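You operate a simulated robot arm through the tools that you are given. There is no shell and no other tool. Be economical: measure what you need, move in short steps, check, and stop when the job is done.

The job below is to be done with a simulated robot arm. You get a single attempt, and the scene is never put back.

JOB
Put things in order on the table top. At the end: the red pad is on the orange tray; the brown square tamper stands where the red pad stood; the blue label (marked "Feed") stands where the brown square tamper stood; the brown onion stands where the grey small tin with the red knob stood; the grey small tin with the red knob stands where the blue label stood; whatever was shut is shut again. Leave all else as you found it, and nothing knocked over.

The check looks at the end state, three seconds after you hand in, the way a careful person would. Anything else that was tipped, shoved, dropped, spilled or broken makes it a failure.

ROBOT AND FRAMES
A 6-joint arm with a two-finger parallel gripper, fixed in place. Base frame: the origin is at the foot of the arm, x ahead of it, y to its left, z up; the work surface is at about z = 0. Lengths are in m, angles in degrees, forces in N, time in s.
With the tool pointing down near the work surface it reaches from about 0.18 to 0.46 m from the base axis. Its first joint turns from -70.0 to 70.0 degrees. Payload 1.9 kg.
The TCP is the grasp point between the finger pads, 0.023 m short of the fingertips. In the tool frame z runs along the fingers and y along their closing line. The gripper opens to 0.094 m. The fingers are 0.038 m wide and 0.01 m thick; the gripper's body (0.054 by 0.096 m) begins 0.039 m behind the TCP.
Orientation is told as [roll, pitch, yaw] about the base's x, y, z axes, in that order, counted from this pose: with the fingers straight down and closing along the base's y, the tool's x points along the base's -x, its y along +y and its z along -z.

CONTROLS
- The arm moves only by the tool servo_tool. Its argument "motion" is a list that holds one entry, the list of rows, each a list of 7 numbers: the shift along the base's x, y, z in m, then the turn, a rotation vector about the base's x, y, z in degrees, then the opening, from 0 (shut) to 1 (fully open). In form: [[[dx, dy, dz, ax, ay, az, gripper], ...]]. A call has 1 to 10 rows; each row shifts and turns the commanded pose from where the row before left it. Rows are played at 5 a second. More than 0.05 m and 8.6 degrees between two rows, or a gripper value outside its range, and nothing of the call is played. Where a pose cannot be reached the arm comes as near as it can. A force on the tool above 40 N (or 10 N above the force at the start of the call, whichever is more), or a blocked arm, ends the call early, and 0.2 s more pass. Each finger travels about 0.108 m/s and halts on what it meets, pressing with about 44 N; the grip force reading is that of the motor and also rises with nothing between the fingers. The clock runs only during rows and for 0.2 s after the last one: add rows that do not move to give the fingers time. The reply holds the time, the measured pose of the TCP, the force on the tool along the base axes, the opening and the grip force, in the units named above and with some noise, with the torque about the TCP (base axes, N m) and any sound that the robot's microphone picked up.
- Cameras (640 x 400 px; columns grow to the right, rows downward): "scene" is fixed at [0.0576, 0.3165, 0.4161]; the picture's right is [-0.70, -0.72, 0.00], its down [-0.41, 0.40, -0.82] and it looks along [0.59, -0.57, -0.57] (base axes); focal length 214 px, centre (320, 200). "wrist" rides on the gripper at [0.086, 0.016, -0.075] in the tool frame; the picture's right is [-0.18, 0.98, 0.00], its down [-0.58, -0.11, -0.81] and it looks along [-0.79, -0.15, 0.59] (tool axes); focal length 243 px, centre (320, 200). There is no depth. A picture from a camera that has moved, and an enlarged one, comes with that camera's place and axes in the base frame and with its lens. The place of the scene camera against the robot may be out by one fixed shift of up to 0.012 m in any direction.
- get_image(camera): a new picture of that camera. No time passes.
- zoom(camera, box): a new picture of the part [left, top, right, bottom] of that camera's present view, enlarged. No time passes.
- close_job(): hands the job in; it is judged then, once.

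Work in short steps. Places have to be worked out from the pictures, the camera data and where the tool is seen: move nearer, look again, correct. Check each grasp and each placing, and mend what went wrong. You have 120 turns and 64 pictures in all, those below and enlarged ones among them. Open the gripper and draw the arm clear of the work before you hand the job in, unless the task says otherwise; then end with one line.

The tools are called after ">>>" as name(argument=value, ...) on one line, values as JSON. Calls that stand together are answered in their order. servo_tool: Moves the arm, as the interface text tells. Its arguments: {"type":"object","properties":{"motion":{"type":"array","items":{"type":"array","items":{"type":"array","items":{"type":"number"}}}}},"required":["motion"]} The other tools are called the same way: get_image (camera) takes a picture; zoom (camera, box) takes an enlarged picture of a part of a camera's view; close_job () hands the job in.

At the start:

```text
time: 0.0
tool_pos: [0.2754, -0.0012, 0.3772]
tcp_rot: [0.0, -0.2, 0.0]
ft_force: [-0.3, 0.2, -0.1]
moment: [0.0, 0.0, 0.01]
opening: 0.094
grip_force: 0.1
```

scene: 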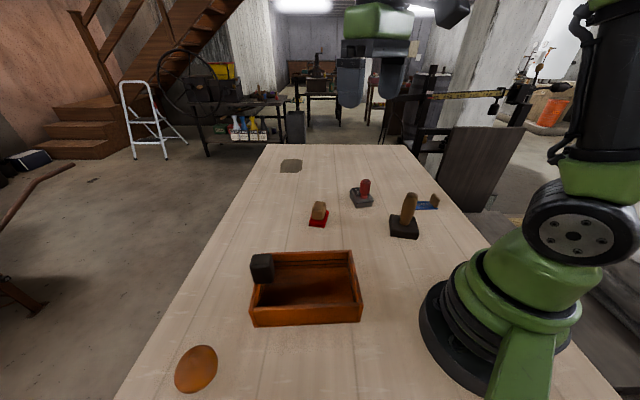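
wrist: 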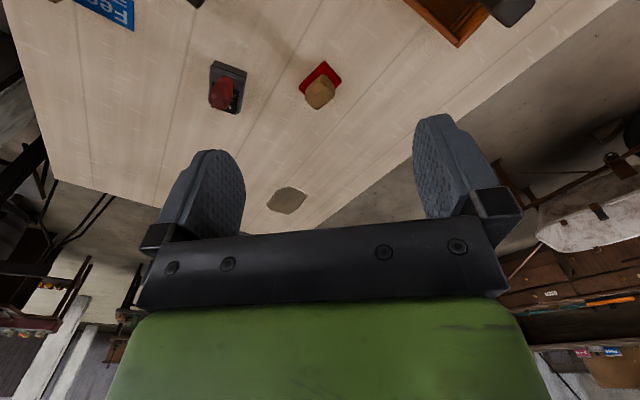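

I'll look closer at the objects first.

>>> zoom(camera="scene", box=[270, 140, 470, 265])

>>> zoom(camera="scene", box=[160, 230, 400, 400])

```text
3.20 times, centred on (370, 202) of scene
camera zoom: at [0.0576, 0.3165, 0.4161], right [-0.7, -0.72, 0.0], down [-0.41, 0.4, -0.82], along [0.59, -0.57, -0.57], focal length 686 px, centre (160, 192)
```

zoom: 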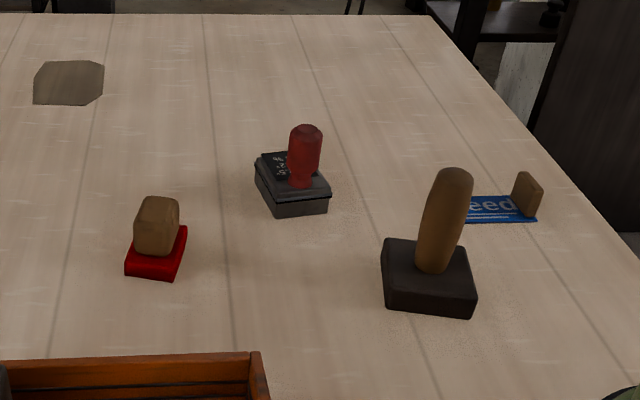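

```text
2.35 times, centred on (280, 315) of scene
camera zoom: at [0.0576, 0.3165, 0.4161], right [-0.7, -0.72, 0.0], down [-0.41, 0.4, -0.82], along [0.59, -0.57, -0.57], focal length 505 px, centre (414, -71)
```

zoom: 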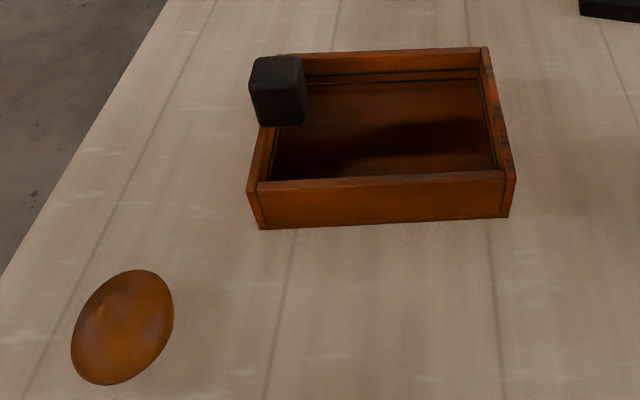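

Zooming the wrist view from the known start pose for a second bearing on each object.

>>> zoom(camera="wrist", box=[180, 20, 380, 145])

>>> servo_tool(motion=[[[-0.03, -0.03, 0, 0, 0, -8, 1], [-0.02, -0.03, 0, 0, 0, -8, 1], [-0.01, -0.03, 0, 0, 0, -8, 1], [0, -0.02, 0, 0, 0, -8, 1], [0, 0, 0, 0, 0, -8, 1], [0, 0, 0, 0, 0, 0, 1]]])

```text
3.20 times, centred on (280, 82) of wrist
camera zoom: at [0.1907, 0.0155, 0.4515], right [0.18, 0.98, 0.0], down [0.58, -0.11, 0.81], along [0.79, -0.15, -0.59], focal length 776 px, centre (448, 576)
```

zoom: 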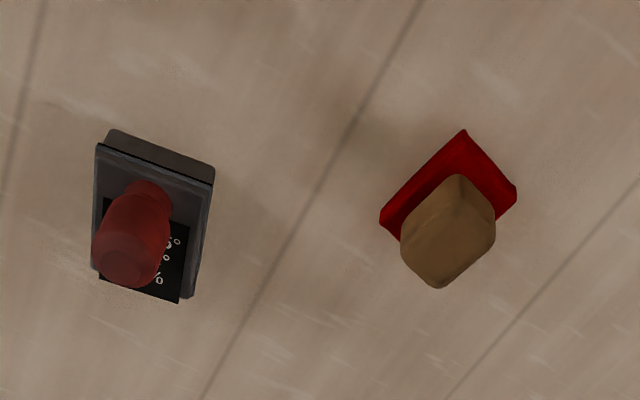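

```text
time: 1.4
tool_pos: [0.2172, -0.11, 0.3766]
tcp_rot: [0.1, -0.1, -40.2]
ft_force: [-0.2, 0.8, 0.5]
moment: [0.0, -0.01, 0.0]
opening: 0.094
grip_force: 0.1
```

Look toward the label/tamper/tin from here.

>>> get_image(camera="wrist")

```text
58 pictures are left
camera wrist: at [0.1608, -0.0419, 0.4505], right [0.77, 0.63, 0.0], down [0.37, -0.46, 0.81], along [0.51, -0.62, -0.59], focal length 243 px, centre (320, 200)
```

wrist: 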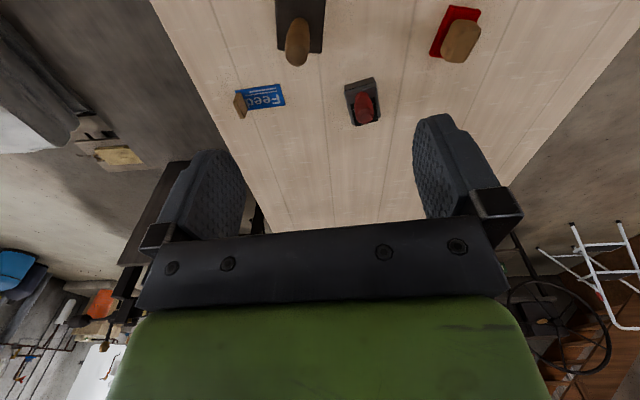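

>>> zoom(camera="wrist", box=[210, 0, 410, 125])

>>> zoom(camera="wrist", box=[340, 0, 500, 100])

```text
3.20 times, centred on (310, 62) of wrist
camera zoom: at [0.1608, -0.0419, 0.4505], right [0.77, 0.63, 0.0], down [0.37, -0.46, 0.81], along [0.51, -0.62, -0.59], focal length 776 px, centre (352, 640)
```

zoom: 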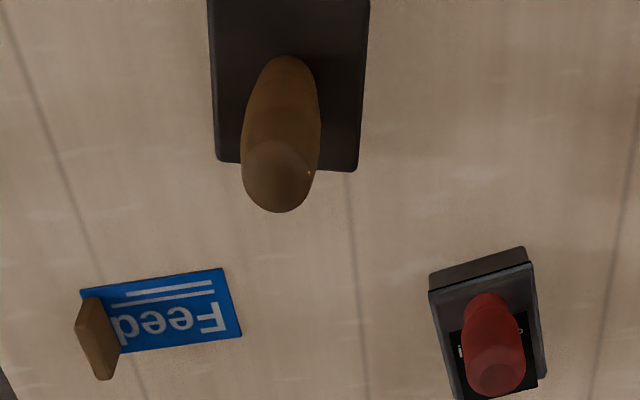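

```text
4.00 times, centred on (420, 50) of wrist
camera zoom: at [0.1608, -0.0419, 0.4505], right [0.77, 0.63, 0.0], down [0.37, -0.46, 0.81], along [0.51, -0.62, -0.59], focal length 970 px, centre (-80, 800)
```

zoom: 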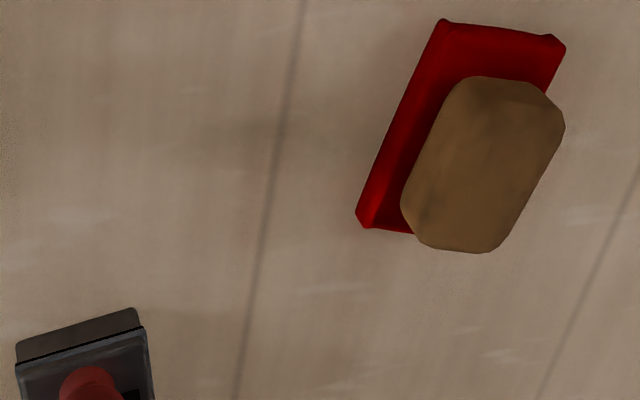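

The views agree on positions: pad ≈ (0.424,-0.028), tin ≈ (0.398,-0.199), tamper ≈ (0.224,-0.168) with a tall handle, label ≈ (0.240,-0.325), tray ≈ (0.265,0.151). Moving over the pad, with the closing line across its handle block.

>>> servo_tool(motion=[[[0.0296, 0.0117, -0.0309, 0, 0, -2.4, 1], [0.0296, 0.0117, -0.0309, 0, 0, -2.4, 1], [0.0296, 0.0117, -0.0309, 0, 0, -2.4, 1], [0.0296, 0.0117, -0.0309, 0, 0, -2.4, 1], [0.0296, 0.0117, -0.0309, 0, 0, -2.4, 1], [0.0296, 0.0117, -0.0309, 0, 0, -2.4, 1], [0.0296, 0.0117, -0.0309, 0, 0, -2.4, 1], [0, 0, 0, 0, 0, 0, 1]]])

>>> get_image(camera="wrist")

```text
time: 3.2
tool_pos: [0.4223, -0.0314, 0.1593]
tcp_rot: [0.1, -0.1, -56.8]
ft_force: [0.5, 1.0, 0.6]
moment: [0.04, -0.02, 0.05]
opening: 0.0938
grip_force: 0.1
```

```text
55 pictures are left
camera wrist: at [0.3892, 0.0508, 0.2334], right [0.92, 0.38, 0.0], down [0.22, -0.55, 0.81], along [0.31, -0.74, -0.59], focal length 243 px, centre (320, 200)
```

wrist: 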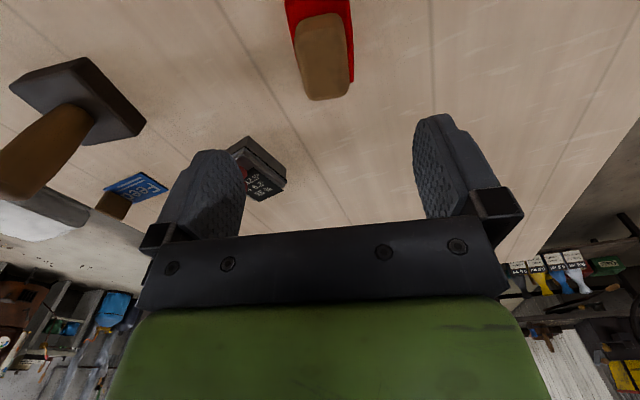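

The block sits straight under the TCP. Descending to z≈0.040.

>>> servo_tool(motion=[[[0.001, 0.001, -0.03, 0, 0, 0, 1], [0, 0, -0.03, 0, 0, 0, 1], [0, 0, -0.03, 0, 0, 0, 1], [0, 0, -0.029, 0, 0, 0, 1], [0, 0, 0, 0, 0, 0, 1]]])

>>> get_image(camera="wrist")

```text
time: 4.4
tool_pos: [0.4236, -0.0296, 0.0403]
tcp_rot: [0.2, -0.1, -56.8]
ft_force: [-0.9, -0.5, -0.1]
moment: [0.0, 0.01, -0.02]
opening: 0.0939
grip_force: 0.1
```

```text
54 pictures are left
camera wrist: at [0.3917, 0.0532, 0.1147], right [0.92, 0.38, 0.0], down [0.22, -0.55, 0.81], along [0.31, -0.74, -0.59], focal length 243 px, centre (320, 200)
```

wrist: 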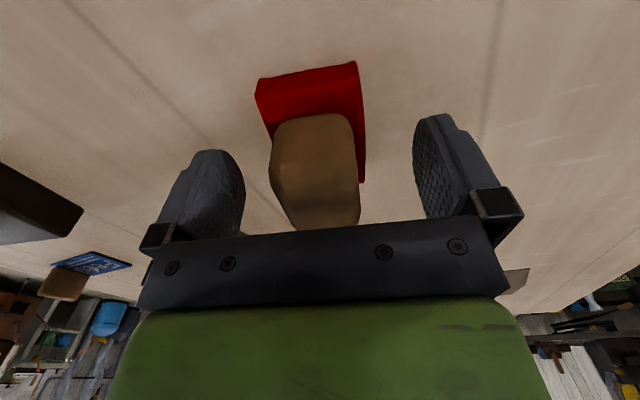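

The block sits between the fingers. Closing.

>>> servo_tool(motion=[[[0, 0, 0, 0, 0, 0, 0], [0, 0, 0, 0, 0, 0, 0], [0, 0, 0, 0, 0, 0, 0], [0, 0, 0, 0, 0, 0, 0]]])

```text
time: 5.4
tool_pos: [0.4248, -0.0293, 0.041]
tcp_rot: [0.2, -0.1, -56.8]
ft_force: [-2.1, -2.5, 5.9]
moment: [-0.16, 0.21, -0.03]
opening: 0.0356
grip_force: 44.1
```

Held at 35.6 mm. Lifting and carrying to above the tray.

>>> servo_tool(motion=[[[0, 0, 0.02, 0, 0, 0, 0], [0, 0, 0.03, 0, 0, 0, 0], [0, 0, 0.04, 0, 0, 0, 0], [0, 0, 0.03, 0, 0, 0, 0], [-0.032, 0.0335, 0, 0, 0, 3, 0], [-0.032, 0.0335, 0, 0, 0, 3, 0], [-0.032, 0.0335, 0, 0, 0, 3, 0], [-0.032, 0.0335, 0, 0, 0, 3, 0], [-0.032, 0.0335, 0, 0, 0, 3, 0], [0, 0, 0, 0, 0, 0, 0]]])

>>> get_image(camera="wrist")

>>> get_image(camera="scene")

```text
time: 7.6
tool_pos: [0.2645, 0.1394, 0.1628]
tcp_rot: [0.2, 0.0, -41.8]
ft_force: [-0.6, -0.3, -0.2]
moment: [-0.01, -0.03, -0.01]
opening: 0.0357
grip_force: 43.6
```

```text
53 pictures are left
camera wrist: at [0.2111, 0.2099, 0.237], right [0.79, 0.61, 0.0], down [0.36, -0.47, 0.81], along [0.49, -0.64, -0.59], focal length 243 px, centre (320, 200)
```

wrist: 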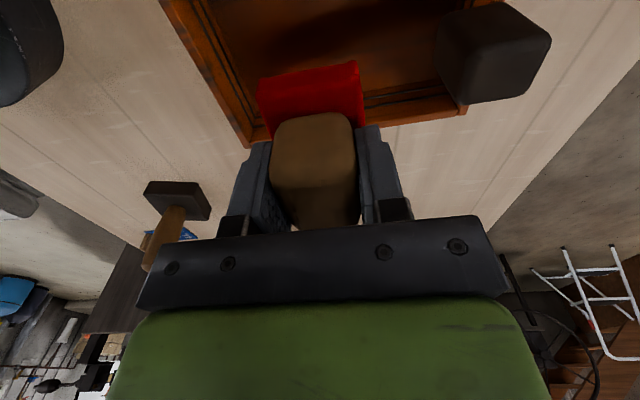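

```text
52 pictures are left
```

scene: 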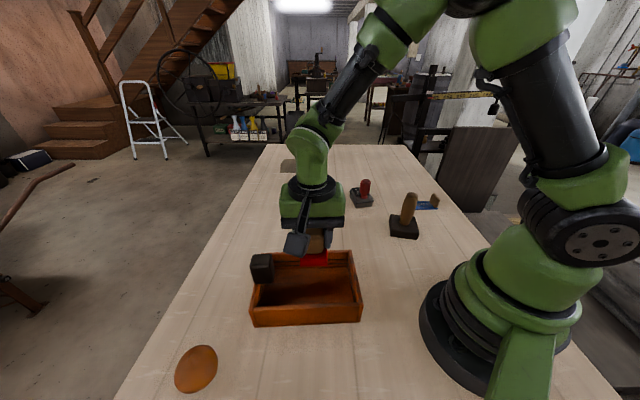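

Tray centre ≈ (0.2655,0.152). Centering slightly away from its black handle and lowering inside.

>>> servo_tool(motion=[[[-0.006, 0.005, -0.02, 0, 0, 0, 0], [0, 0, -0.03, 0, 0, 0, 0], [0, 0, -0.03, 0, 0, 0, 0], [0, 0, -0.018, 0, 0, 0, 0], [0, 0, 0, 0, 0, 0, 0]]])

>>> get_image(camera="wrist")

>>> zoom(camera="scene", box=[220, 200, 400, 340])

```text
time: 8.4
tool_pos: [0.2595, 0.1439, 0.098]
tcp_rot: [0.2, -0.1, -41.8]
ft_force: [-8.0, -5.6, 32.3]
moment: [-0.35, 0.32, 0.08]
opening: 0.036
grip_force: 44.3
stopped in row 3: the force on the tool passed its limit at 211 N (the readings are from after the stop); the commanded pose is now the measured one
```

```text
51 pictures are left
camera wrist: at [0.2062, 0.2146, 0.1727], right [0.79, 0.61, 0.0], down [0.36, -0.47, 0.81], along [0.49, -0.64, -0.59], focal length 243 px, centre (320, 200)
```

wrist: 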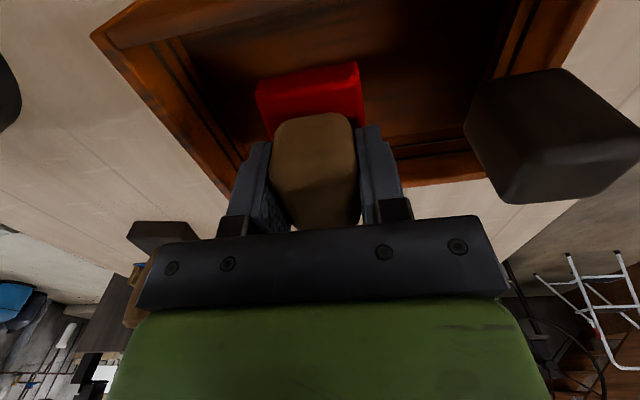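

```text
2.86 times, centred on (310, 270) of scene
camera zoom: at [0.0576, 0.3164, 0.4162], right [-0.7, -0.72, 0.0], down [-0.41, 0.4, -0.82], along [0.59, -0.57, -0.57], focal length 613 px, centre (349, 0)
```

zoom: 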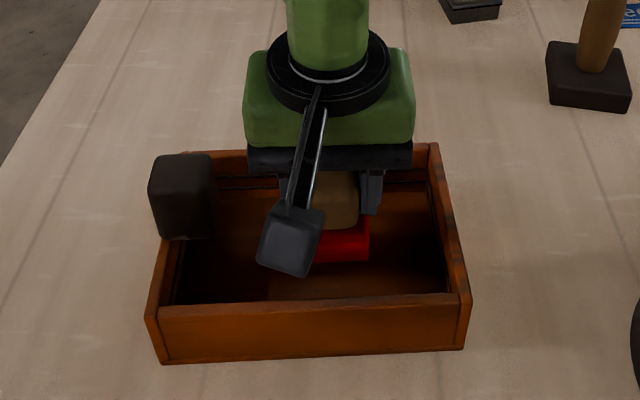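

Contact occurred far above the expected tray floor (pad bottom at ≈ 0.057, the rim height). I'll raise a little and look closer at what it touched.

>>> servo_tool(motion=[[[0, 0, 0.005, 0, 0, 0, 0], [0, 0, 0.005, 0, 0, 0, 0]]])

>>> zoom(camera="wrist", box=[80, 0, 400, 200])

>>> zoom(camera="scene", box=[245, 235, 370, 335])

```text
time: 9.0
tool_pos: [0.2582, 0.144, 0.1069]
tcp_rot: [0.1, -0.2, -41.7]
ft_force: [-0.1, -0.8, -1.3]
moment: [0.0, 0.01, 0.04]
opening: 0.0355
grip_force: 44.0
```

```text
2.00 times, centred on (240, 100) of wrist
camera zoom: at [0.2059, 0.2139, 0.1817], right [0.79, 0.61, 0.0], down [0.36, -0.47, 0.81], along [0.49, -0.64, -0.59], focal length 485 px, centre (480, 400)
```

zoom: 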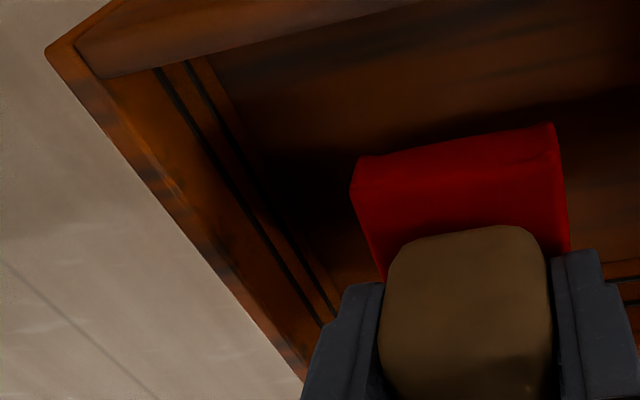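

```text
4.00 times, centred on (308, 285) of scene
camera zoom: at [0.0577, 0.3165, 0.4161], right [-0.7, -0.72, 0.0], down [-0.41, 0.4, -0.82], along [0.59, -0.57, -0.57], focal length 858 px, centre (370, -140)
```

zoom: 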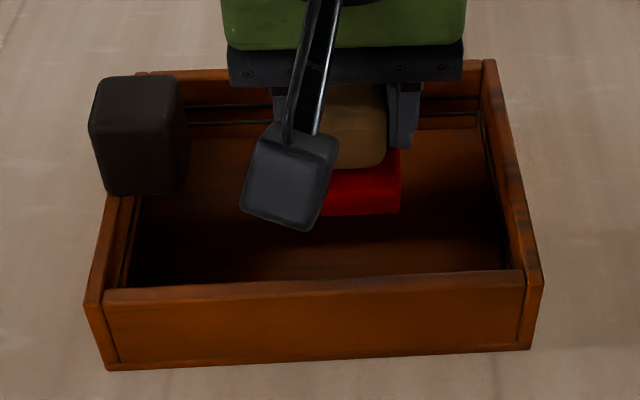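

The tray looks open yet contact came at rim height. Probing gently for where the contact starts.

>>> servo_tool(motion=[[[0, 0, -0.002, 0, 0, 0, 0], [0, 0, -0.002, 0, 0, 0, 0], [0, 0, -0.002, 0, 0, 0, 0], [0, 0, -0.001, 0, 0, 0, 0], [0, 0, -0.001, 0, 0, 0, 0], [0, 0, -0.001, 0, 0, 0, 0], [0, 0, -0.001, 0, 0, 0, 0], [0, 0, -0.001, 0, 0, 0, 0]]])

>>> zoom(camera="scene", box=[245, 235, 370, 335])

```text
time: 10.7
tool_pos: [0.2585, 0.1439, 0.0986]
tcp_rot: [0.2, -0.1, -41.9]
ft_force: [-2.5, -2.1, 9.8]
moment: [-0.28, 0.2, -0.01]
opening: 0.0355
grip_force: 43.5
stopped in row 8: the force on the tool passed its limit at 46 N (the readings are from after the stop); the commanded pose is now the measured one
```

```text
4.00 times, centred on (308, 285) of scene
camera zoom: at [0.0576, 0.3164, 0.4161], right [-0.7, -0.72, 0.0], down [-0.41, 0.4, -0.82], along [0.59, -0.57, -0.57], focal length 858 px, centre (370, -140)
```

zoom: 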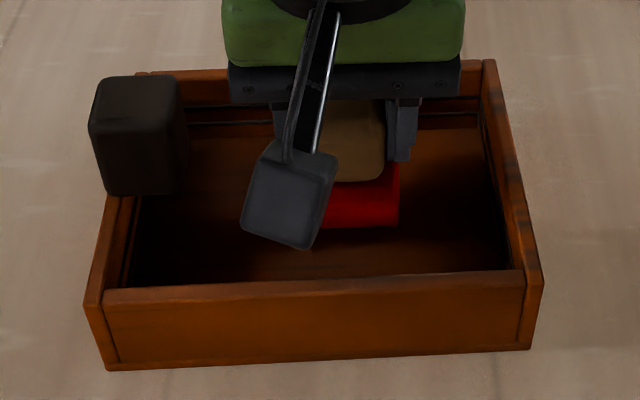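

A firm, level surface at pad-bottom z≈0.057. I'll probe one other spot over the tray to tell whether this holds everywhere.

>>> servo_tool(motion=[[[0, 0, 0.01, 0, 0, 0, 0], [-0.02, -0.022, 0, 0, 0, 0, 0], [0, 0, -0.004, 0, 0, 0, 0], [0, 0, -0.002, 0, 0, 0, 0], [0, 0, -0.002, 0, 0, 0, 0], [0, 0, -0.002, 0, 0, 0, 0], [0, 0, -0.002, 0, 0, 0, 0], [0, 0, -0.002, 0, 0, 0, 0], [0, 0, -0.002, 0, 0, 0, 0], [0, 0, -0.002, 0, 0, 0, 0]]])

```text
time: 12.3
tool_pos: [0.2386, 0.1221, 0.0995]
tcp_rot: [0.3, 0.0, -42.0]
ft_force: [-2.3, -1.5, 15.5]
moment: [-0.37, 0.38, -0.02]
opening: 0.0356
grip_force: 44.6
stopped in row 7: the force on the tool passed its limit at 55 N (the readings are from after the stop); the commanded pose is now the measured one
```

Same height, so the tray effectively carries things level with its rim. I'll set the pad down at the tray centre.

>>> servo_tool(motion=[[[0, 0, 0.01, 0, 0, 0, 0], [0.023, 0.025, 0, 0, 0, 0, 0], [0, 0, -0.004, 0, 0, 0, 0], [0, 0, -0.002, 0, 0, 0, 0], [0, 0, -0.001, 0, 0, 0, 0], [0, 0, -0.001, 0, 0, 0, 0], [0, 0, -0.001, 0, 0, 0, 0], [0, 0, -0.001, 0, 0, 0, 0], [0, 0, 0, 0, 0, 0, 0]]])

>>> zoom(camera="scene", box=[245, 235, 370, 335])

```text
time: 14.3
tool_pos: [0.2616, 0.1486, 0.0989]
tcp_rot: [0.3, 0.0, -42.0]
ft_force: [-3.1, -5.9, 17.7]
moment: [-0.49, 0.45, 0.05]
opening: 0.0354
grip_force: 43.3
```

```text
4.00 times, centred on (308, 285) of scene
camera zoom: at [0.0576, 0.3164, 0.4162], right [-0.7, -0.72, 0.0], down [-0.41, 0.4, -0.82], along [0.59, -0.57, -0.57], focal length 858 px, centre (370, -140)
```

zoom: 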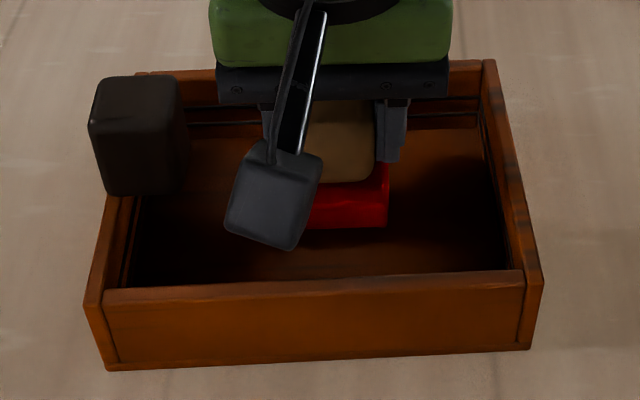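

Resting with gentle contact. Opening partly and lifting off.

>>> servo_tool(motion=[[[0, 0, 0, 0, 0, 0, 0.6], [0, 0, 0, 0, 0, 0, 0.6], [0, 0, 0, 0, 0, 0, 0.6], [0, 0, 0.03, 0, 0, 0, 0.6], [0, 0, 0.04, 0, 0, 0, 0.6], [0, 0, 0.05, 0, 0, 0, 0.6], [0, 0, 0.03, 0, 0, 0, 0.6], [0, 0, 0, 0, 0, 0, 0.6]]])

>>> get_image(camera="scene")

>>> get_image(camera="wrist")

```text
time: 16.1
tool_pos: [0.2615, 0.1476, 0.2486]
tcp_rot: [0.2, -0.1, -42.0]
ft_force: [0.6, -0.5, 0.0]
moment: [0.03, 0.01, -0.01]
opening: 0.0564
grip_force: 0.1
```

```text
45 pictures are left
```

scene: 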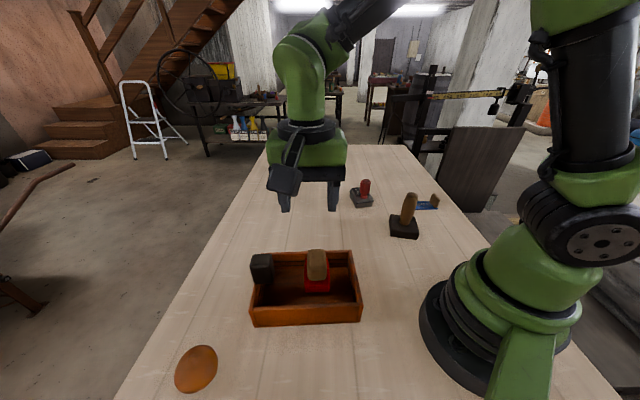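

```text
44 pictures are left
camera wrist: at [0.2096, 0.2183, 0.3225], right [0.79, 0.61, 0.0], down [0.36, -0.47, 0.81], along [0.49, -0.64, -0.59], focal length 243 px, centre (320, 200)
```

wrist: 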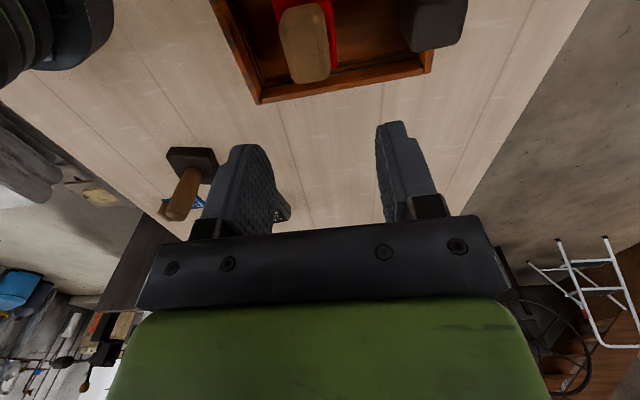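

>>> zoom(camera="scene", box=[245, 235, 370, 335])

```text
4.00 times, centred on (308, 285) of scene
camera zoom: at [0.0576, 0.3165, 0.4161], right [-0.7, -0.72, 0.0], down [-0.41, 0.4, -0.82], along [0.59, -0.57, -0.57], focal length 858 px, centre (370, -140)
```

zoom: 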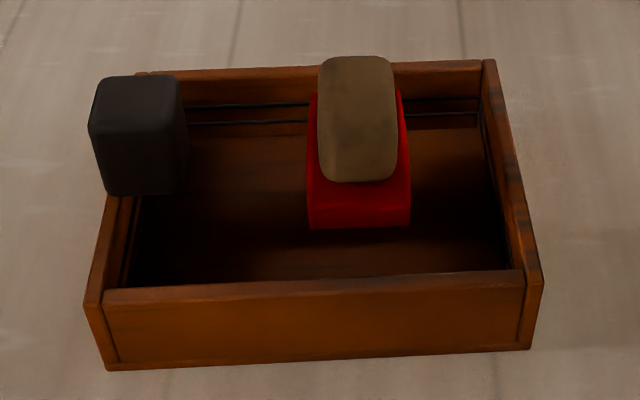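

Pad is stable and level on the tray. Now going above the tamper at safe height.

>>> servo_tool(motion=[[[-0.0054, -0.0451, 0, 0, 0, -1.86, 1], [-0.0054, -0.0451, 0, 0, 0, -1.86, 1], [-0.0054, -0.0451, 0, 0, 0, -1.86, 1], [-0.0054, -0.0451, 0, 0, 0, -1.86, 1], [-0.0054, -0.0451, 0, 0, 0, -1.86, 1], [-0.0054, -0.0451, 0, 0, 0, -1.86, 1], [-0.0054, -0.0451, 0, 0, 0, -1.86, 1], [0, 0, 0, 0, 0, 0, 1]]])

>>> get_image(camera="wrist")

```text
time: 17.9
tool_pos: [0.2251, -0.169, 0.2476]
tcp_rot: [0.3, -0.1, -54.9]
ft_force: [0.0, 0.1, 0.7]
moment: [-0.01, -0.04, 0.0]
opening: 0.0942
grip_force: 0.0
```

```text
42 pictures are left
camera wrist: at [0.1901, -0.0878, 0.322], right [0.91, 0.41, 0.0], down [0.24, -0.54, 0.81], along [0.34, -0.73, -0.59], focal length 243 px, centre (320, 200)
```

wrist: 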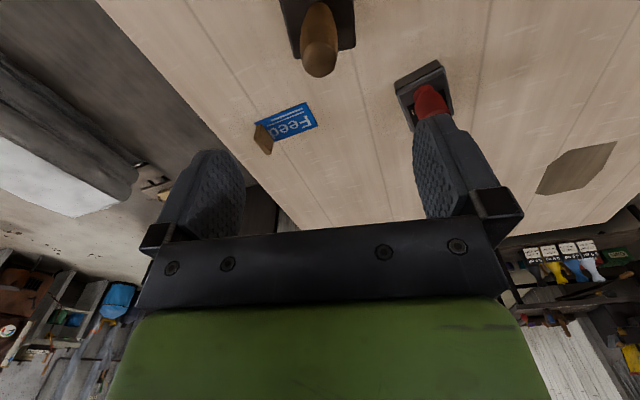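

Handle top is exactly under the TCP. Descending to z≈0.102 so the palm clears the ~0.125 top, then look.

>>> servo_tool(motion=[[[0, 0, -0.04, 0, 0, 0, 1], [0, 0, -0.04, 0, 0, 0, 1], [0, 0, -0.035, 0, 0, 0, 1], [0, 0, -0.02, 0, 0, 0, 1], [0, 0, -0.01, 0, 0, 0, 1], [0, 0, 0, 0, 0, 0, 1]]])

>>> get_image(camera="wrist")

>>> zoom(camera="scene", box=[320, 130, 480, 260])

```text
time: 19.3
tool_pos: [0.2242, -0.1678, 0.1039]
tcp_rot: [0.3, -0.1, -55.0]
ft_force: [-0.3, 0.6, -0.1]
moment: [-0.01, 0.02, 0.02]
opening: 0.0939
grip_force: 0.1
```

```text
41 pictures are left
camera wrist: at [0.1887, -0.088, 0.1777], right [0.91, 0.41, 0.0], down [0.24, -0.54, 0.81], along [0.34, -0.73, -0.59], focal length 243 px, centre (320, 200)
```

wrist: 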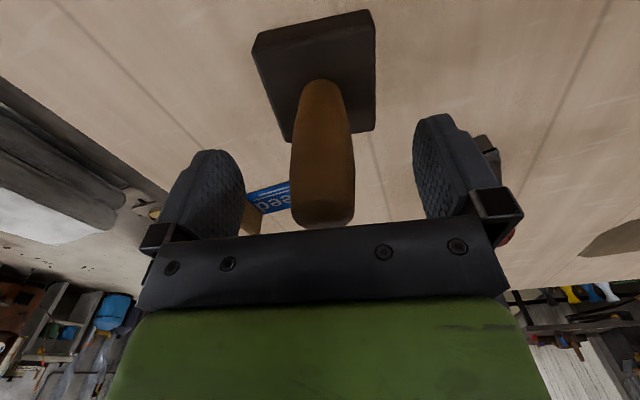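

```text
3.08 times, centred on (400, 195) of scene
camera zoom: at [0.0576, 0.3165, 0.4161], right [-0.7, -0.72, 0.0], down [-0.41, 0.4, -0.82], along [0.59, -0.57, -0.57], focal length 660 px, centre (74, 215)
```

zoom: 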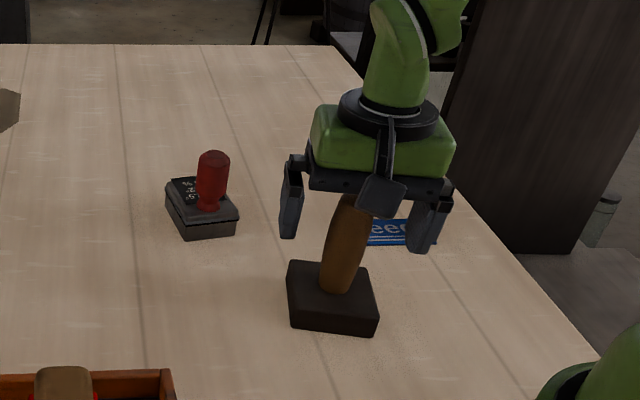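

Well centred. Closing on the handle.

>>> servo_tool(motion=[[[0, 0, 0, 0, 0, 0, 0], [0, 0, 0, 0, 0, 0, 0], [0, 0, 0, 0, 0, 0, 0], [0, 0, 0, 0, 0, 0, 0]]])

>>> servo_tool(motion=[[[0, 0, 0.01, 0, 0, 0, 0], [0, 0, 0.02, 0, 0, 0, 0], [0, 0, 0.03, 0, 0, 0, 0], [0, 0, 0.03, 0, 0, 0, 0], [0, 0, 0, 0, 0, 0, 0]]])

>>> get_image(camera="wrist")

```text
time: 20.3
tool_pos: [0.2253, -0.1694, 0.1028]
tcp_rot: [0.3, -0.1, -55.0]
ft_force: [0.2, 0.7, 0.0]
moment: [0.01, 0.03, 0.02]
opening: 0.032
grip_force: 43.6
```

```text
time: 21.5
tool_pos: [0.2232, -0.1668, 0.1923]
tcp_rot: [0.3, -0.2, -55.0]
ft_force: [0.0, 0.6, -2.1]
moment: [0.0, 0.03, 0.0]
opening: 0.0323
grip_force: 44.5
```

```text
39 pictures are left
camera wrist: at [0.1871, -0.0861, 0.2678], right [0.91, 0.41, 0.0], down [0.24, -0.54, 0.81], along [0.34, -0.73, -0.59], focal length 243 px, centre (320, 200)
```

wrist: 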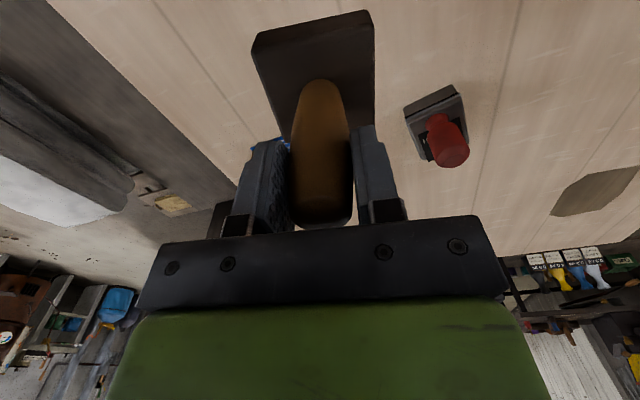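

Tamper held vertical. Carrying to the pad's old spot and descending to just above the table.

>>> servo_tool(motion=[[[0.0334, 0.0233, 0, 0, 0, 0, 0], [0.0334, 0.0233, 0, 0, 0, 0, 0], [0.0334, 0.0233, 0, 0, 0, 0, 0], [0.0334, 0.0233, 0, 0, 0, 0, 0], [0.0334, 0.0233, 0, 0, 0, 0, 0], [0.0334, 0.0233, 0, 0, 0, 0, 0], [0, 0, -0.03, 0, 0, 0, 0], [0, 0, -0.03, 0, 0, 0, 0], [0, 0, -0.02, 0, 0, 0, 0], [0, 0, 0, 0, 0, 0, 0]]])

>>> zoom(camera="scene", box=[250, 130, 450, 260])

```text
time: 23.7
tool_pos: [0.4224, -0.0292, 0.1127]
tcp_rot: [0.2, 0.0, -55.1]
ft_force: [0.2, 0.5, -2.9]
moment: [-0.01, 0.0, -0.02]
opening: 0.0322
grip_force: 43.8
```

```text
3.08 times, centred on (350, 195) of scene
camera zoom: at [0.0577, 0.3165, 0.4161], right [-0.7, -0.72, 0.0], down [-0.41, 0.4, -0.82], along [0.59, -0.57, -0.57], focal length 660 px, centre (228, 215)
```

zoom: 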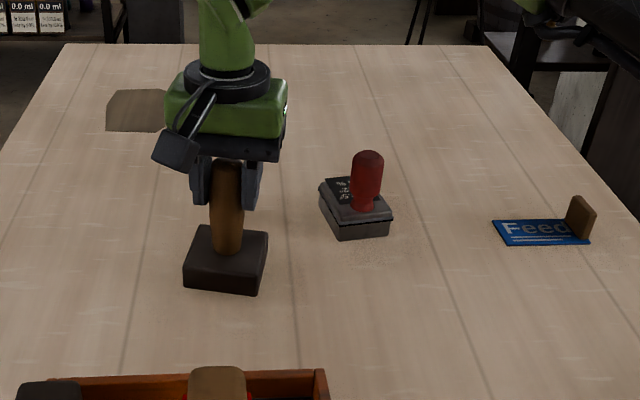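

Position matches the pad's old spot in the scene view. Lowering the last centimetre in small steps.

>>> servo_tool(motion=[[[0.001, 0.001, -0.005, 0, 0, 0, 0], [0, 0, -0.002, 0, 0, 0, 0], [0, 0, -0.001, 0, 0, 0, 0], [0, 0, -0.001, 0, 0, 0, 0], [0, 0, 0, 0, 0, 0, 0]]])

```text
time: 24.9
tool_pos: [0.4251, -0.0268, 0.1045]
tcp_rot: [0.3, 0.0, -55.0]
ft_force: [-0.2, 0.3, -2.5]
moment: [0.01, -0.01, 0.0]
opening: 0.0318
grip_force: 43.5
```

Still hanging free (‑2.5 N); continuing down a millimetre at a time.

>>> servo_tool(motion=[[[0, 0, -0.001, 0, 0, 0, 0], [0, 0, -0.001, 0, 0, 0, 0], [0, 0, 0, 0, 0, 0, 0]]])

```text
time: 25.7
tool_pos: [0.4252, -0.0266, 0.1032]
tcp_rot: [0.4, -0.2, -55.0]
ft_force: [-6.5, 5.5, 20.2]
moment: [-0.19, 1.02, -0.22]
opening: 0.0321
grip_force: 44.5
```

Contact made. Opening and withdrawing upward.

>>> servo_tool(motion=[[[0, 0, 0, 0, 0, 0, 1], [0, 0, 0, 0, 0, 0, 1], [0, 0, 0, 0, 0, 0, 1], [0, 0, 0.03, 0, 0, 0, 1], [0, 0, 0.04, 0, 0, 0, 1], [0, 0, 0.04, 0, 0, 0, 1], [0, 0, 0.03, 0, 0, 0, 1], [0, 0, 0, 0, 0, 0, 1]]])

>>> zoom(camera="scene", box=[250, 130, 450, 260])

```text
time: 27.5
tool_pos: [0.4273, -0.0276, 0.2416]
tcp_rot: [0.2, -0.1, -55.0]
ft_force: [-0.2, -0.8, -0.1]
moment: [-0.02, -0.03, 0.0]
opening: 0.094
grip_force: 0.0
```

```text
3.08 times, centred on (350, 195) of scene
camera zoom: at [0.0576, 0.3165, 0.4161], right [-0.7, -0.72, 0.0], down [-0.41, 0.4, -0.82], along [0.59, -0.57, -0.57], focal length 660 px, centre (228, 215)
```

zoom: 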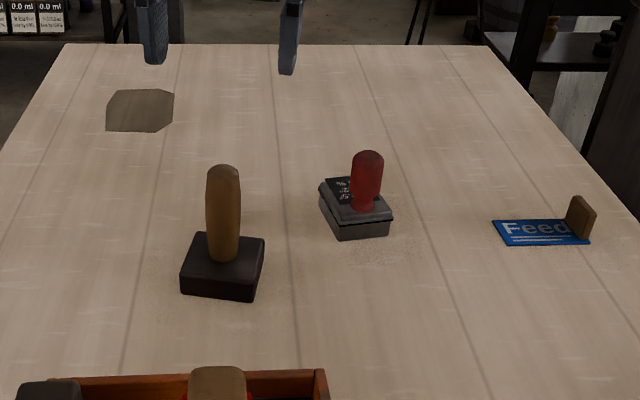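

Tamper stands upright. Now over the label's wooden end-grip.

>>> servo_tool(motion=[[[-0.0268, -0.041, 0, 0, 0, 1.6, 1], [-0.0268, -0.041, 0, 0, 0, 1.6, 1], [-0.0268, -0.041, 0, 0, 0, 1.6, 1], [-0.0268, -0.041, 0, 0, 0, 1.6, 1], [-0.0268, -0.041, 0, 0, 0, 1.6, 1], [-0.0268, -0.041, 0, 0, 0, 1.6, 1], [-0.0268, -0.041, 0, 0, 0, 1.6, 1], [-0.0268, -0.041, 0, 0, 0, 1.6, 1], [0, 0, -0.04, 0, 0, 0, 1], [0, 0, -0.04, 0, 0, 0, 1]]])

>>> get_image(camera="wrist")

```text
time: 29.7
tool_pos: [0.2077, -0.3577, 0.1626]
tcp_rot: [0.2, -0.2, -42.2]
ft_force: [-0.2, -0.1, -0.2]
moment: [-0.01, -0.08, -0.03]
opening: 0.094
grip_force: 0.0
```

```text
36 pictures are left
camera wrist: at [0.1559, -0.2867, 0.2363], right [0.8, 0.6, 0.0], down [0.35, -0.47, 0.81], along [0.49, -0.64, -0.59], focal length 243 px, centre (320, 200)
```

wrist: 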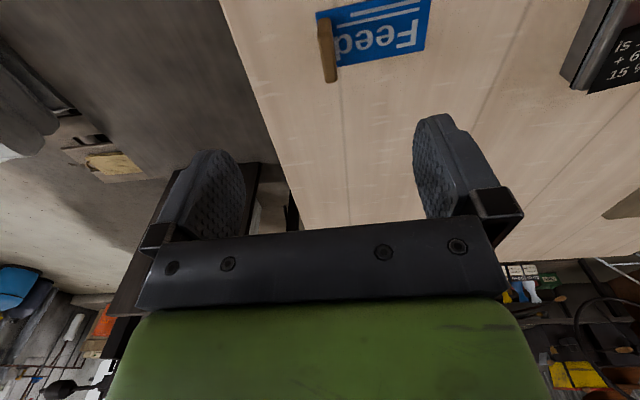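

>>> zoom(camera="wrist", box=[290, 0, 450, 100])

```text
4.00 times, centred on (370, 50) of wrist
camera zoom: at [0.1559, -0.2867, 0.2363], right [0.8, 0.6, 0.0], down [0.35, -0.47, 0.81], along [0.49, -0.64, -0.59], focal length 970 px, centre (120, 800)
```

zoom: 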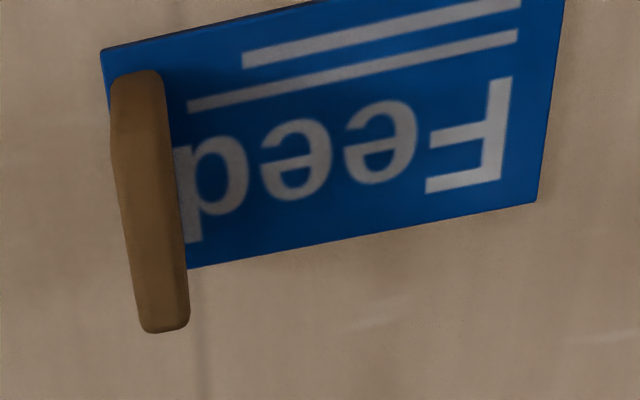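

Label centre ≈ (0.242,-0.3245), grip plate centre ≈ (0.2145,-0.3515), ~0.03 high. Shifting and descending to z≈0.031.

>>> servo_tool(motion=[[[0.0068, 0.0062, -0.03, 0, 0, 0, 1], [0, 0, -0.04, 0, 0, 0, 1], [0, 0, -0.03, 0, 0, 0, 1], [0, 0, -0.02, 0, 0, 0, 1], [0, 0, 0, 0, 0, 0, 1]]])

>>> get_image(camera="wrist")

```text
time: 30.9
tool_pos: [0.2168, -0.35, 0.042]
tcp_rot: [0.3, -0.2, -42.2]
ft_force: [-0.6, 0.6, 0.0]
moment: [0.01, -0.01, -0.01]
opening: 0.0942
grip_force: 0.1
```

```text
34 pictures are left
camera wrist: at [0.164, -0.2797, 0.1165], right [0.8, 0.6, 0.0], down [0.35, -0.47, 0.81], along [0.49, -0.64, -0.59], focal length 243 px, centre (320, 200)
```

wrist: 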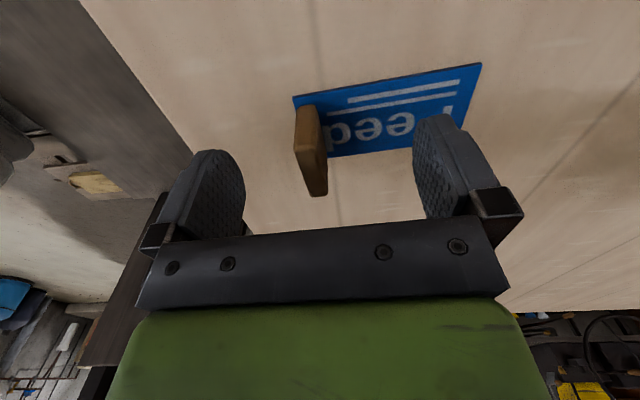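

Offset ~4 mm; correcting and lowering to z≈0.031, then closing.

>>> servo_tool(motion=[[[-0.003, -0.0025, -0.005, 0, 0, 0, 1], [0, 0, -0.006, 0, 0, 0, 1], [0, 0, 0, 0, 0, 0, 1], [0, 0, 0, 0, 0, 0, 0], [0, 0, 0, 0, 0, 0, 0], [0, 0, 0, 0, 0, 0, 0], [0, 0, 0, 0, 0, 0, 0]]])

>>> get_image(camera="wrist")

```text
time: 32.5
tool_pos: [0.2148, -0.3529, 0.0314]
tcp_rot: [0.4, -0.1, -42.2]
ft_force: [-0.6, -0.5, -0.1]
moment: [-0.02, 0.0, 0.02]
opening: 0.0098
grip_force: 43.8
```

```text
33 pictures are left
camera wrist: at [0.1617, -0.2816, 0.1058], right [0.8, 0.6, 0.0], down [0.35, -0.47, 0.81], along [0.49, -0.64, -0.59], focal length 243 px, centre (320, 200)
```

wrist: 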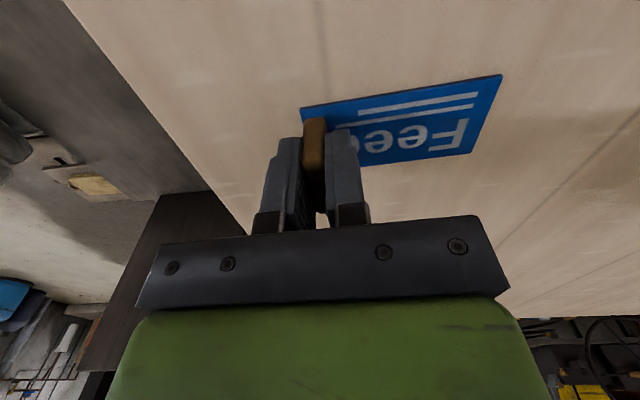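

Gripped. Lifting and carrying so that the label's centre comes to the tamper's old spot (0.225,-0.169): TCP target (0.1975,-0.196).

>>> servo_tool(motion=[[[0, 0, 0.01, 0, 0, 0, 0], [0, 0, 0.03, 0, 0, 0, 0], [-0.0043, 0.0392, 0, 0, 0, 0, 0], [-0.0043, 0.0392, 0, 0, 0, 0, 0], [-0.0043, 0.0392, 0, 0, 0, 0, 0], [-0.0043, 0.0392, 0, 0, 0, 0, 0], [0, 0, -0.02, 0, 0, 0, 0], [0, 0, 0, 0, 0, 0, 0]]])

>>> get_image(camera="wrist")

>>> zoom(camera="scene", box=[320, 150, 480, 260])

```text
time: 34.3
tool_pos: [0.1967, -0.1938, 0.0505]
tcp_rot: [0.2, -0.1, -42.2]
ft_force: [0.6, -0.2, -0.2]
moment: [0.0, 0.07, 0.0]
opening: 0.0098
grip_force: 44.0
```

```text
32 pictures are left
camera wrist: at [0.1443, -0.1238, 0.1243], right [0.8, 0.6, 0.0], down [0.35, -0.47, 0.81], along [0.49, -0.64, -0.59], focal length 243 px, centre (320, 200)
```

wrist: 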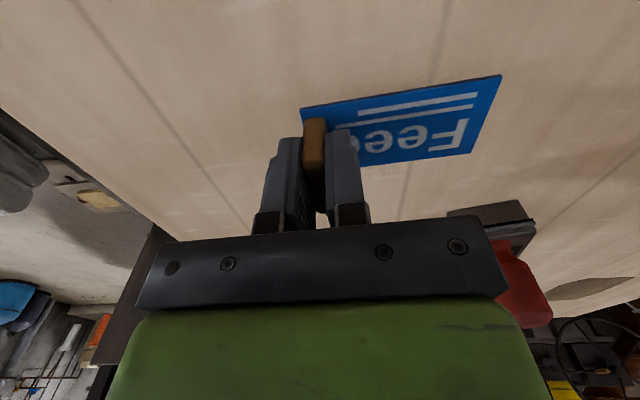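

```text
3.64 times, centred on (400, 205) of scene
camera zoom: at [0.0576, 0.3165, 0.4161], right [-0.7, -0.72, 0.0], down [-0.41, 0.4, -0.82], along [0.59, -0.57, -0.57], focal length 780 px, centre (29, 182)
```

zoom: 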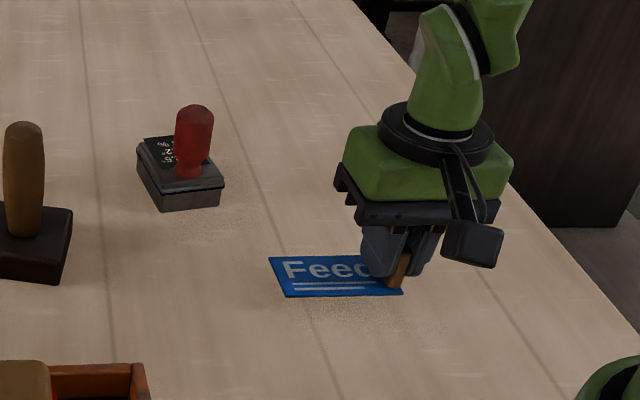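

Label held level. Lowering to grasp height and releasing.

>>> servo_tool(motion=[[[0.0005, -0.001, -0.01, 0, 0, 0, 0], [0, 0, -0.006, 0, 0, 0, 0], [0, 0, -0.002, 0, 0, 0, 0], [0, 0, -0.001, 0, 0, 0, 0], [0, 0, 0, 0, 0, 0, 0]]])

```text
time: 35.5
tool_pos: [0.1983, -0.1956, 0.0317]
tcp_rot: [0.3, -0.2, -42.2]
ft_force: [0.3, -0.5, 0.5]
moment: [0.0, -0.03, 0.01]
opening: 0.0098
grip_force: 43.5
```

>>> servo_tool(motion=[[[0, 0, -0.0005, 0, 0, 0, 0], [0, 0, 0, 0, 0, 0, 0.5], [0, 0, 0, 0, 0, 0, 0.5], [0, 0, 0, 0, 0, 0, 0.5], [0, 0, 0.03, 0, 0, 0, 0.5], [0, 0, 0.04, 0, 0, 0, 0.7], [0, 0, 0.05, 0, 0, 0, 1], [0, 0, 0.04, 0, 0, 0, 1], [0, 0, 0, 0, 0, 0, 1]]])

>>> get_image(camera="wrist")

```text
time: 37.5
tool_pos: [0.1958, -0.1987, 0.1927]
tcp_rot: [0.3, -0.1, -42.3]
ft_force: [0.9, 0.2, 0.6]
moment: [0.07, -0.03, 0.01]
opening: 0.0939
grip_force: 0.1
```

```text
30 pictures are left
camera wrist: at [0.1441, -0.1275, 0.2668], right [0.8, 0.61, 0.0], down [0.35, -0.47, 0.81], along [0.49, -0.64, -0.59], focal length 243 px, centre (320, 200)
```

wrist: 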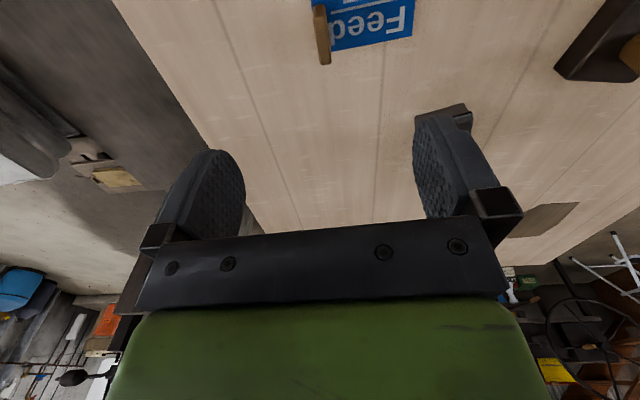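

Label placed well. Next, above the tin with closing line along its short side (yaw ≈ -34).

>>> servo_tool(motion=[[[0.0404, 0, 0, 0, 0, 1.7, 1], [0.0404, 0, 0, 0, 0, 1.7, 1], [0.0404, 0, 0, 0, 0, 1.7, 1], [0.0404, 0, 0, 0, 0, 1.7, 1], [0.0404, 0, 0, 0, 0, 1.7, 1], [0, 0, -0.03, 0, 0, 0, 1], [0, 0, 0, 0, 0, 0, 1]]])

>>> zoom(camera="wrist", box=[200, 0, 440, 150])

```text
time: 39.1
tool_pos: [0.3991, -0.1966, 0.1613]
tcp_rot: [0.2, 0.0, -33.6]
ft_force: [-0.3, 0.0, 0.2]
moment: [0.04, 0.0, 0.0]
opening: 0.094
grip_force: 0.0
```

```text
2.67 times, centred on (320, 75) of wrist
camera zoom: at [0.3374, -0.134, 0.2359], right [0.7, 0.72, 0.0], down [0.42, -0.42, 0.81], along [0.58, -0.56, -0.59], focal length 647 px, centre (320, 533)
```

zoom: 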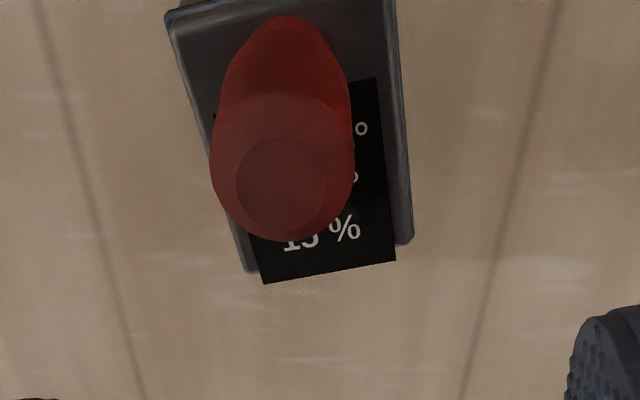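

Tin centre ≈ (0.401,-0.199), width ≈ 0.058, matching yaw. Descending to z≈0.045 first to check clearances.

>>> servo_tool(motion=[[[0.002, -0.0025, -0.03, 0, 0, 0, 1], [0, 0, -0.04, 0, 0, 0, 1], [0, 0, -0.03, 0, 0, 0, 1], [0, 0, -0.016, 0, 0, 0, 1], [0, 0, 0, 0, 0, 0, 1]]])

>>> get_image(camera="wrist")

>>> zoom(camera="scene", box=[310, 140, 420, 220])

```text
time: 40.0
tool_pos: [0.4039, -0.1993, 0.0564]
tcp_rot: [0.4, -0.9, -33.9]
ft_force: [-1.6, -0.4, 8.2]
moment: [0.04, 0.22, -0.04]
opening: 0.0939
grip_force: 0.1
stopped in row 4: the force on the tool passed its limit at 68 N (the readings are from after the stop); the commanded pose is now the measured one
```

```text
28 pictures are left
camera wrist: at [0.341, -0.1367, 0.1302], right [0.7, 0.71, 0.01], down [0.41, -0.41, 0.81], along [0.59, -0.57, -0.58], focal length 243 px, centre (320, 200)
```

wrist: 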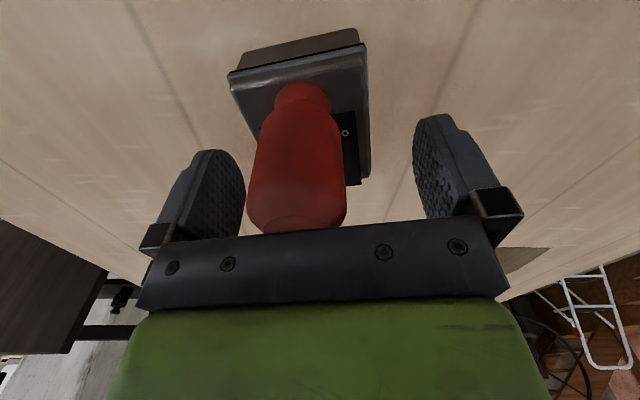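

```text
5.00 times, centred on (365, 180) of scene
camera zoom: at [0.0576, 0.3165, 0.4161], right [-0.7, -0.72, 0.0], down [-0.41, 0.4, -0.82], along [0.59, -0.57, -0.57], focal length 1072 px, centre (95, 300)
```

zoom: 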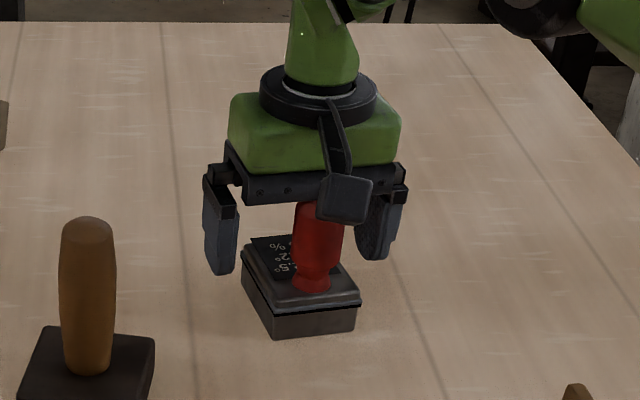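

The palm met the red knob: it is taller (~0.095) and sits toward the near end, at ≈ (0.380,-0.188). Rising, recentring over the knob, and checking the tin was not disturbed.

>>> servo_tool(motion=[[[0, 0, 0.03, 0, 0, 0, 1], [0, 0, 0.04, 0, 0, 0, 1], [0, 0, 0.03, 0, 0, 0, 1], [-0.024, 0.0113, 0, 0, 0, 0, 1], [0, 0, 0, 0, 0, 0, 1]]])

>>> zoom(camera="wrist", box=[200, 0, 440, 150])

```text
time: 41.2
tool_pos: [0.38, -0.1882, 0.1565]
tcp_rot: [0.4, -0.7, -33.8]
ft_force: [1.0, -0.8, 0.1]
moment: [0.01, 0.01, -0.02]
opening: 0.0939
grip_force: 0.1
```

```text
2.67 times, centred on (320, 75) of wrist
camera zoom: at [0.317, -0.1257, 0.2302], right [0.7, 0.71, 0.01], down [0.41, -0.41, 0.81], along [0.58, -0.57, -0.58], focal length 647 px, centre (320, 533)
```

zoom: 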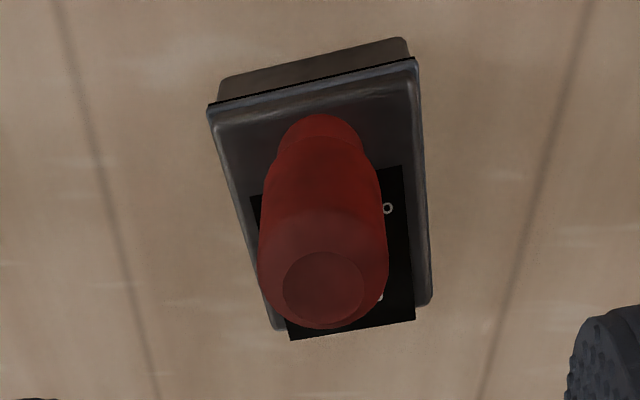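

Knob is exactly below the TCP and the tin is unmoved (centre ≈ (0.399,-0.199)). Fixing the small tilt and descending to z≈0.063.

>>> servo_tool(motion=[[[0, 0, -0.03, -0.3, 0.6, 0, 1], [0, 0, -0.03, 0, 0, 0, 1], [0, 0, -0.02, 0, 0, 0, 1], [0, 0, -0.009, 0, 0, 0, 1], [0, 0, -0.004, 0, 0, 0, 1], [0, 0, 0, 0, 0, 0, 1]]])

>>> get_image(camera="wrist")

```text
time: 42.6
tool_pos: [0.3797, -0.1869, 0.0638]
tcp_rot: [-0.2, -0.3, -33.8]
ft_force: [-0.2, -0.3, 0.1]
moment: [0.01, 0.02, -0.02]
opening: 0.0941
grip_force: 0.0
```

```text
25 pictures are left
camera wrist: at [0.3179, -0.1247, 0.1379], right [0.7, 0.71, 0.0], down [0.42, -0.41, 0.81], along [0.58, -0.57, -0.59], focal length 243 px, centre (320, 200)
```

wrist: 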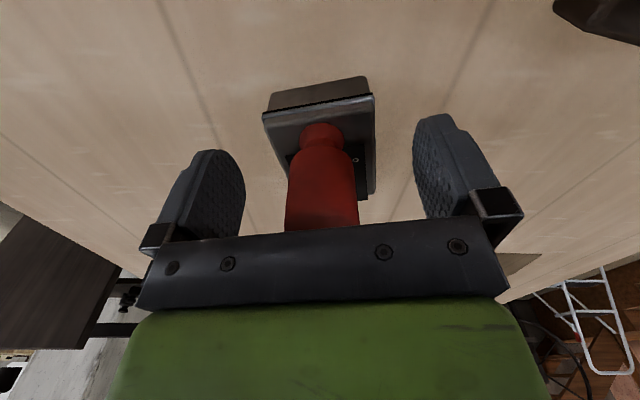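

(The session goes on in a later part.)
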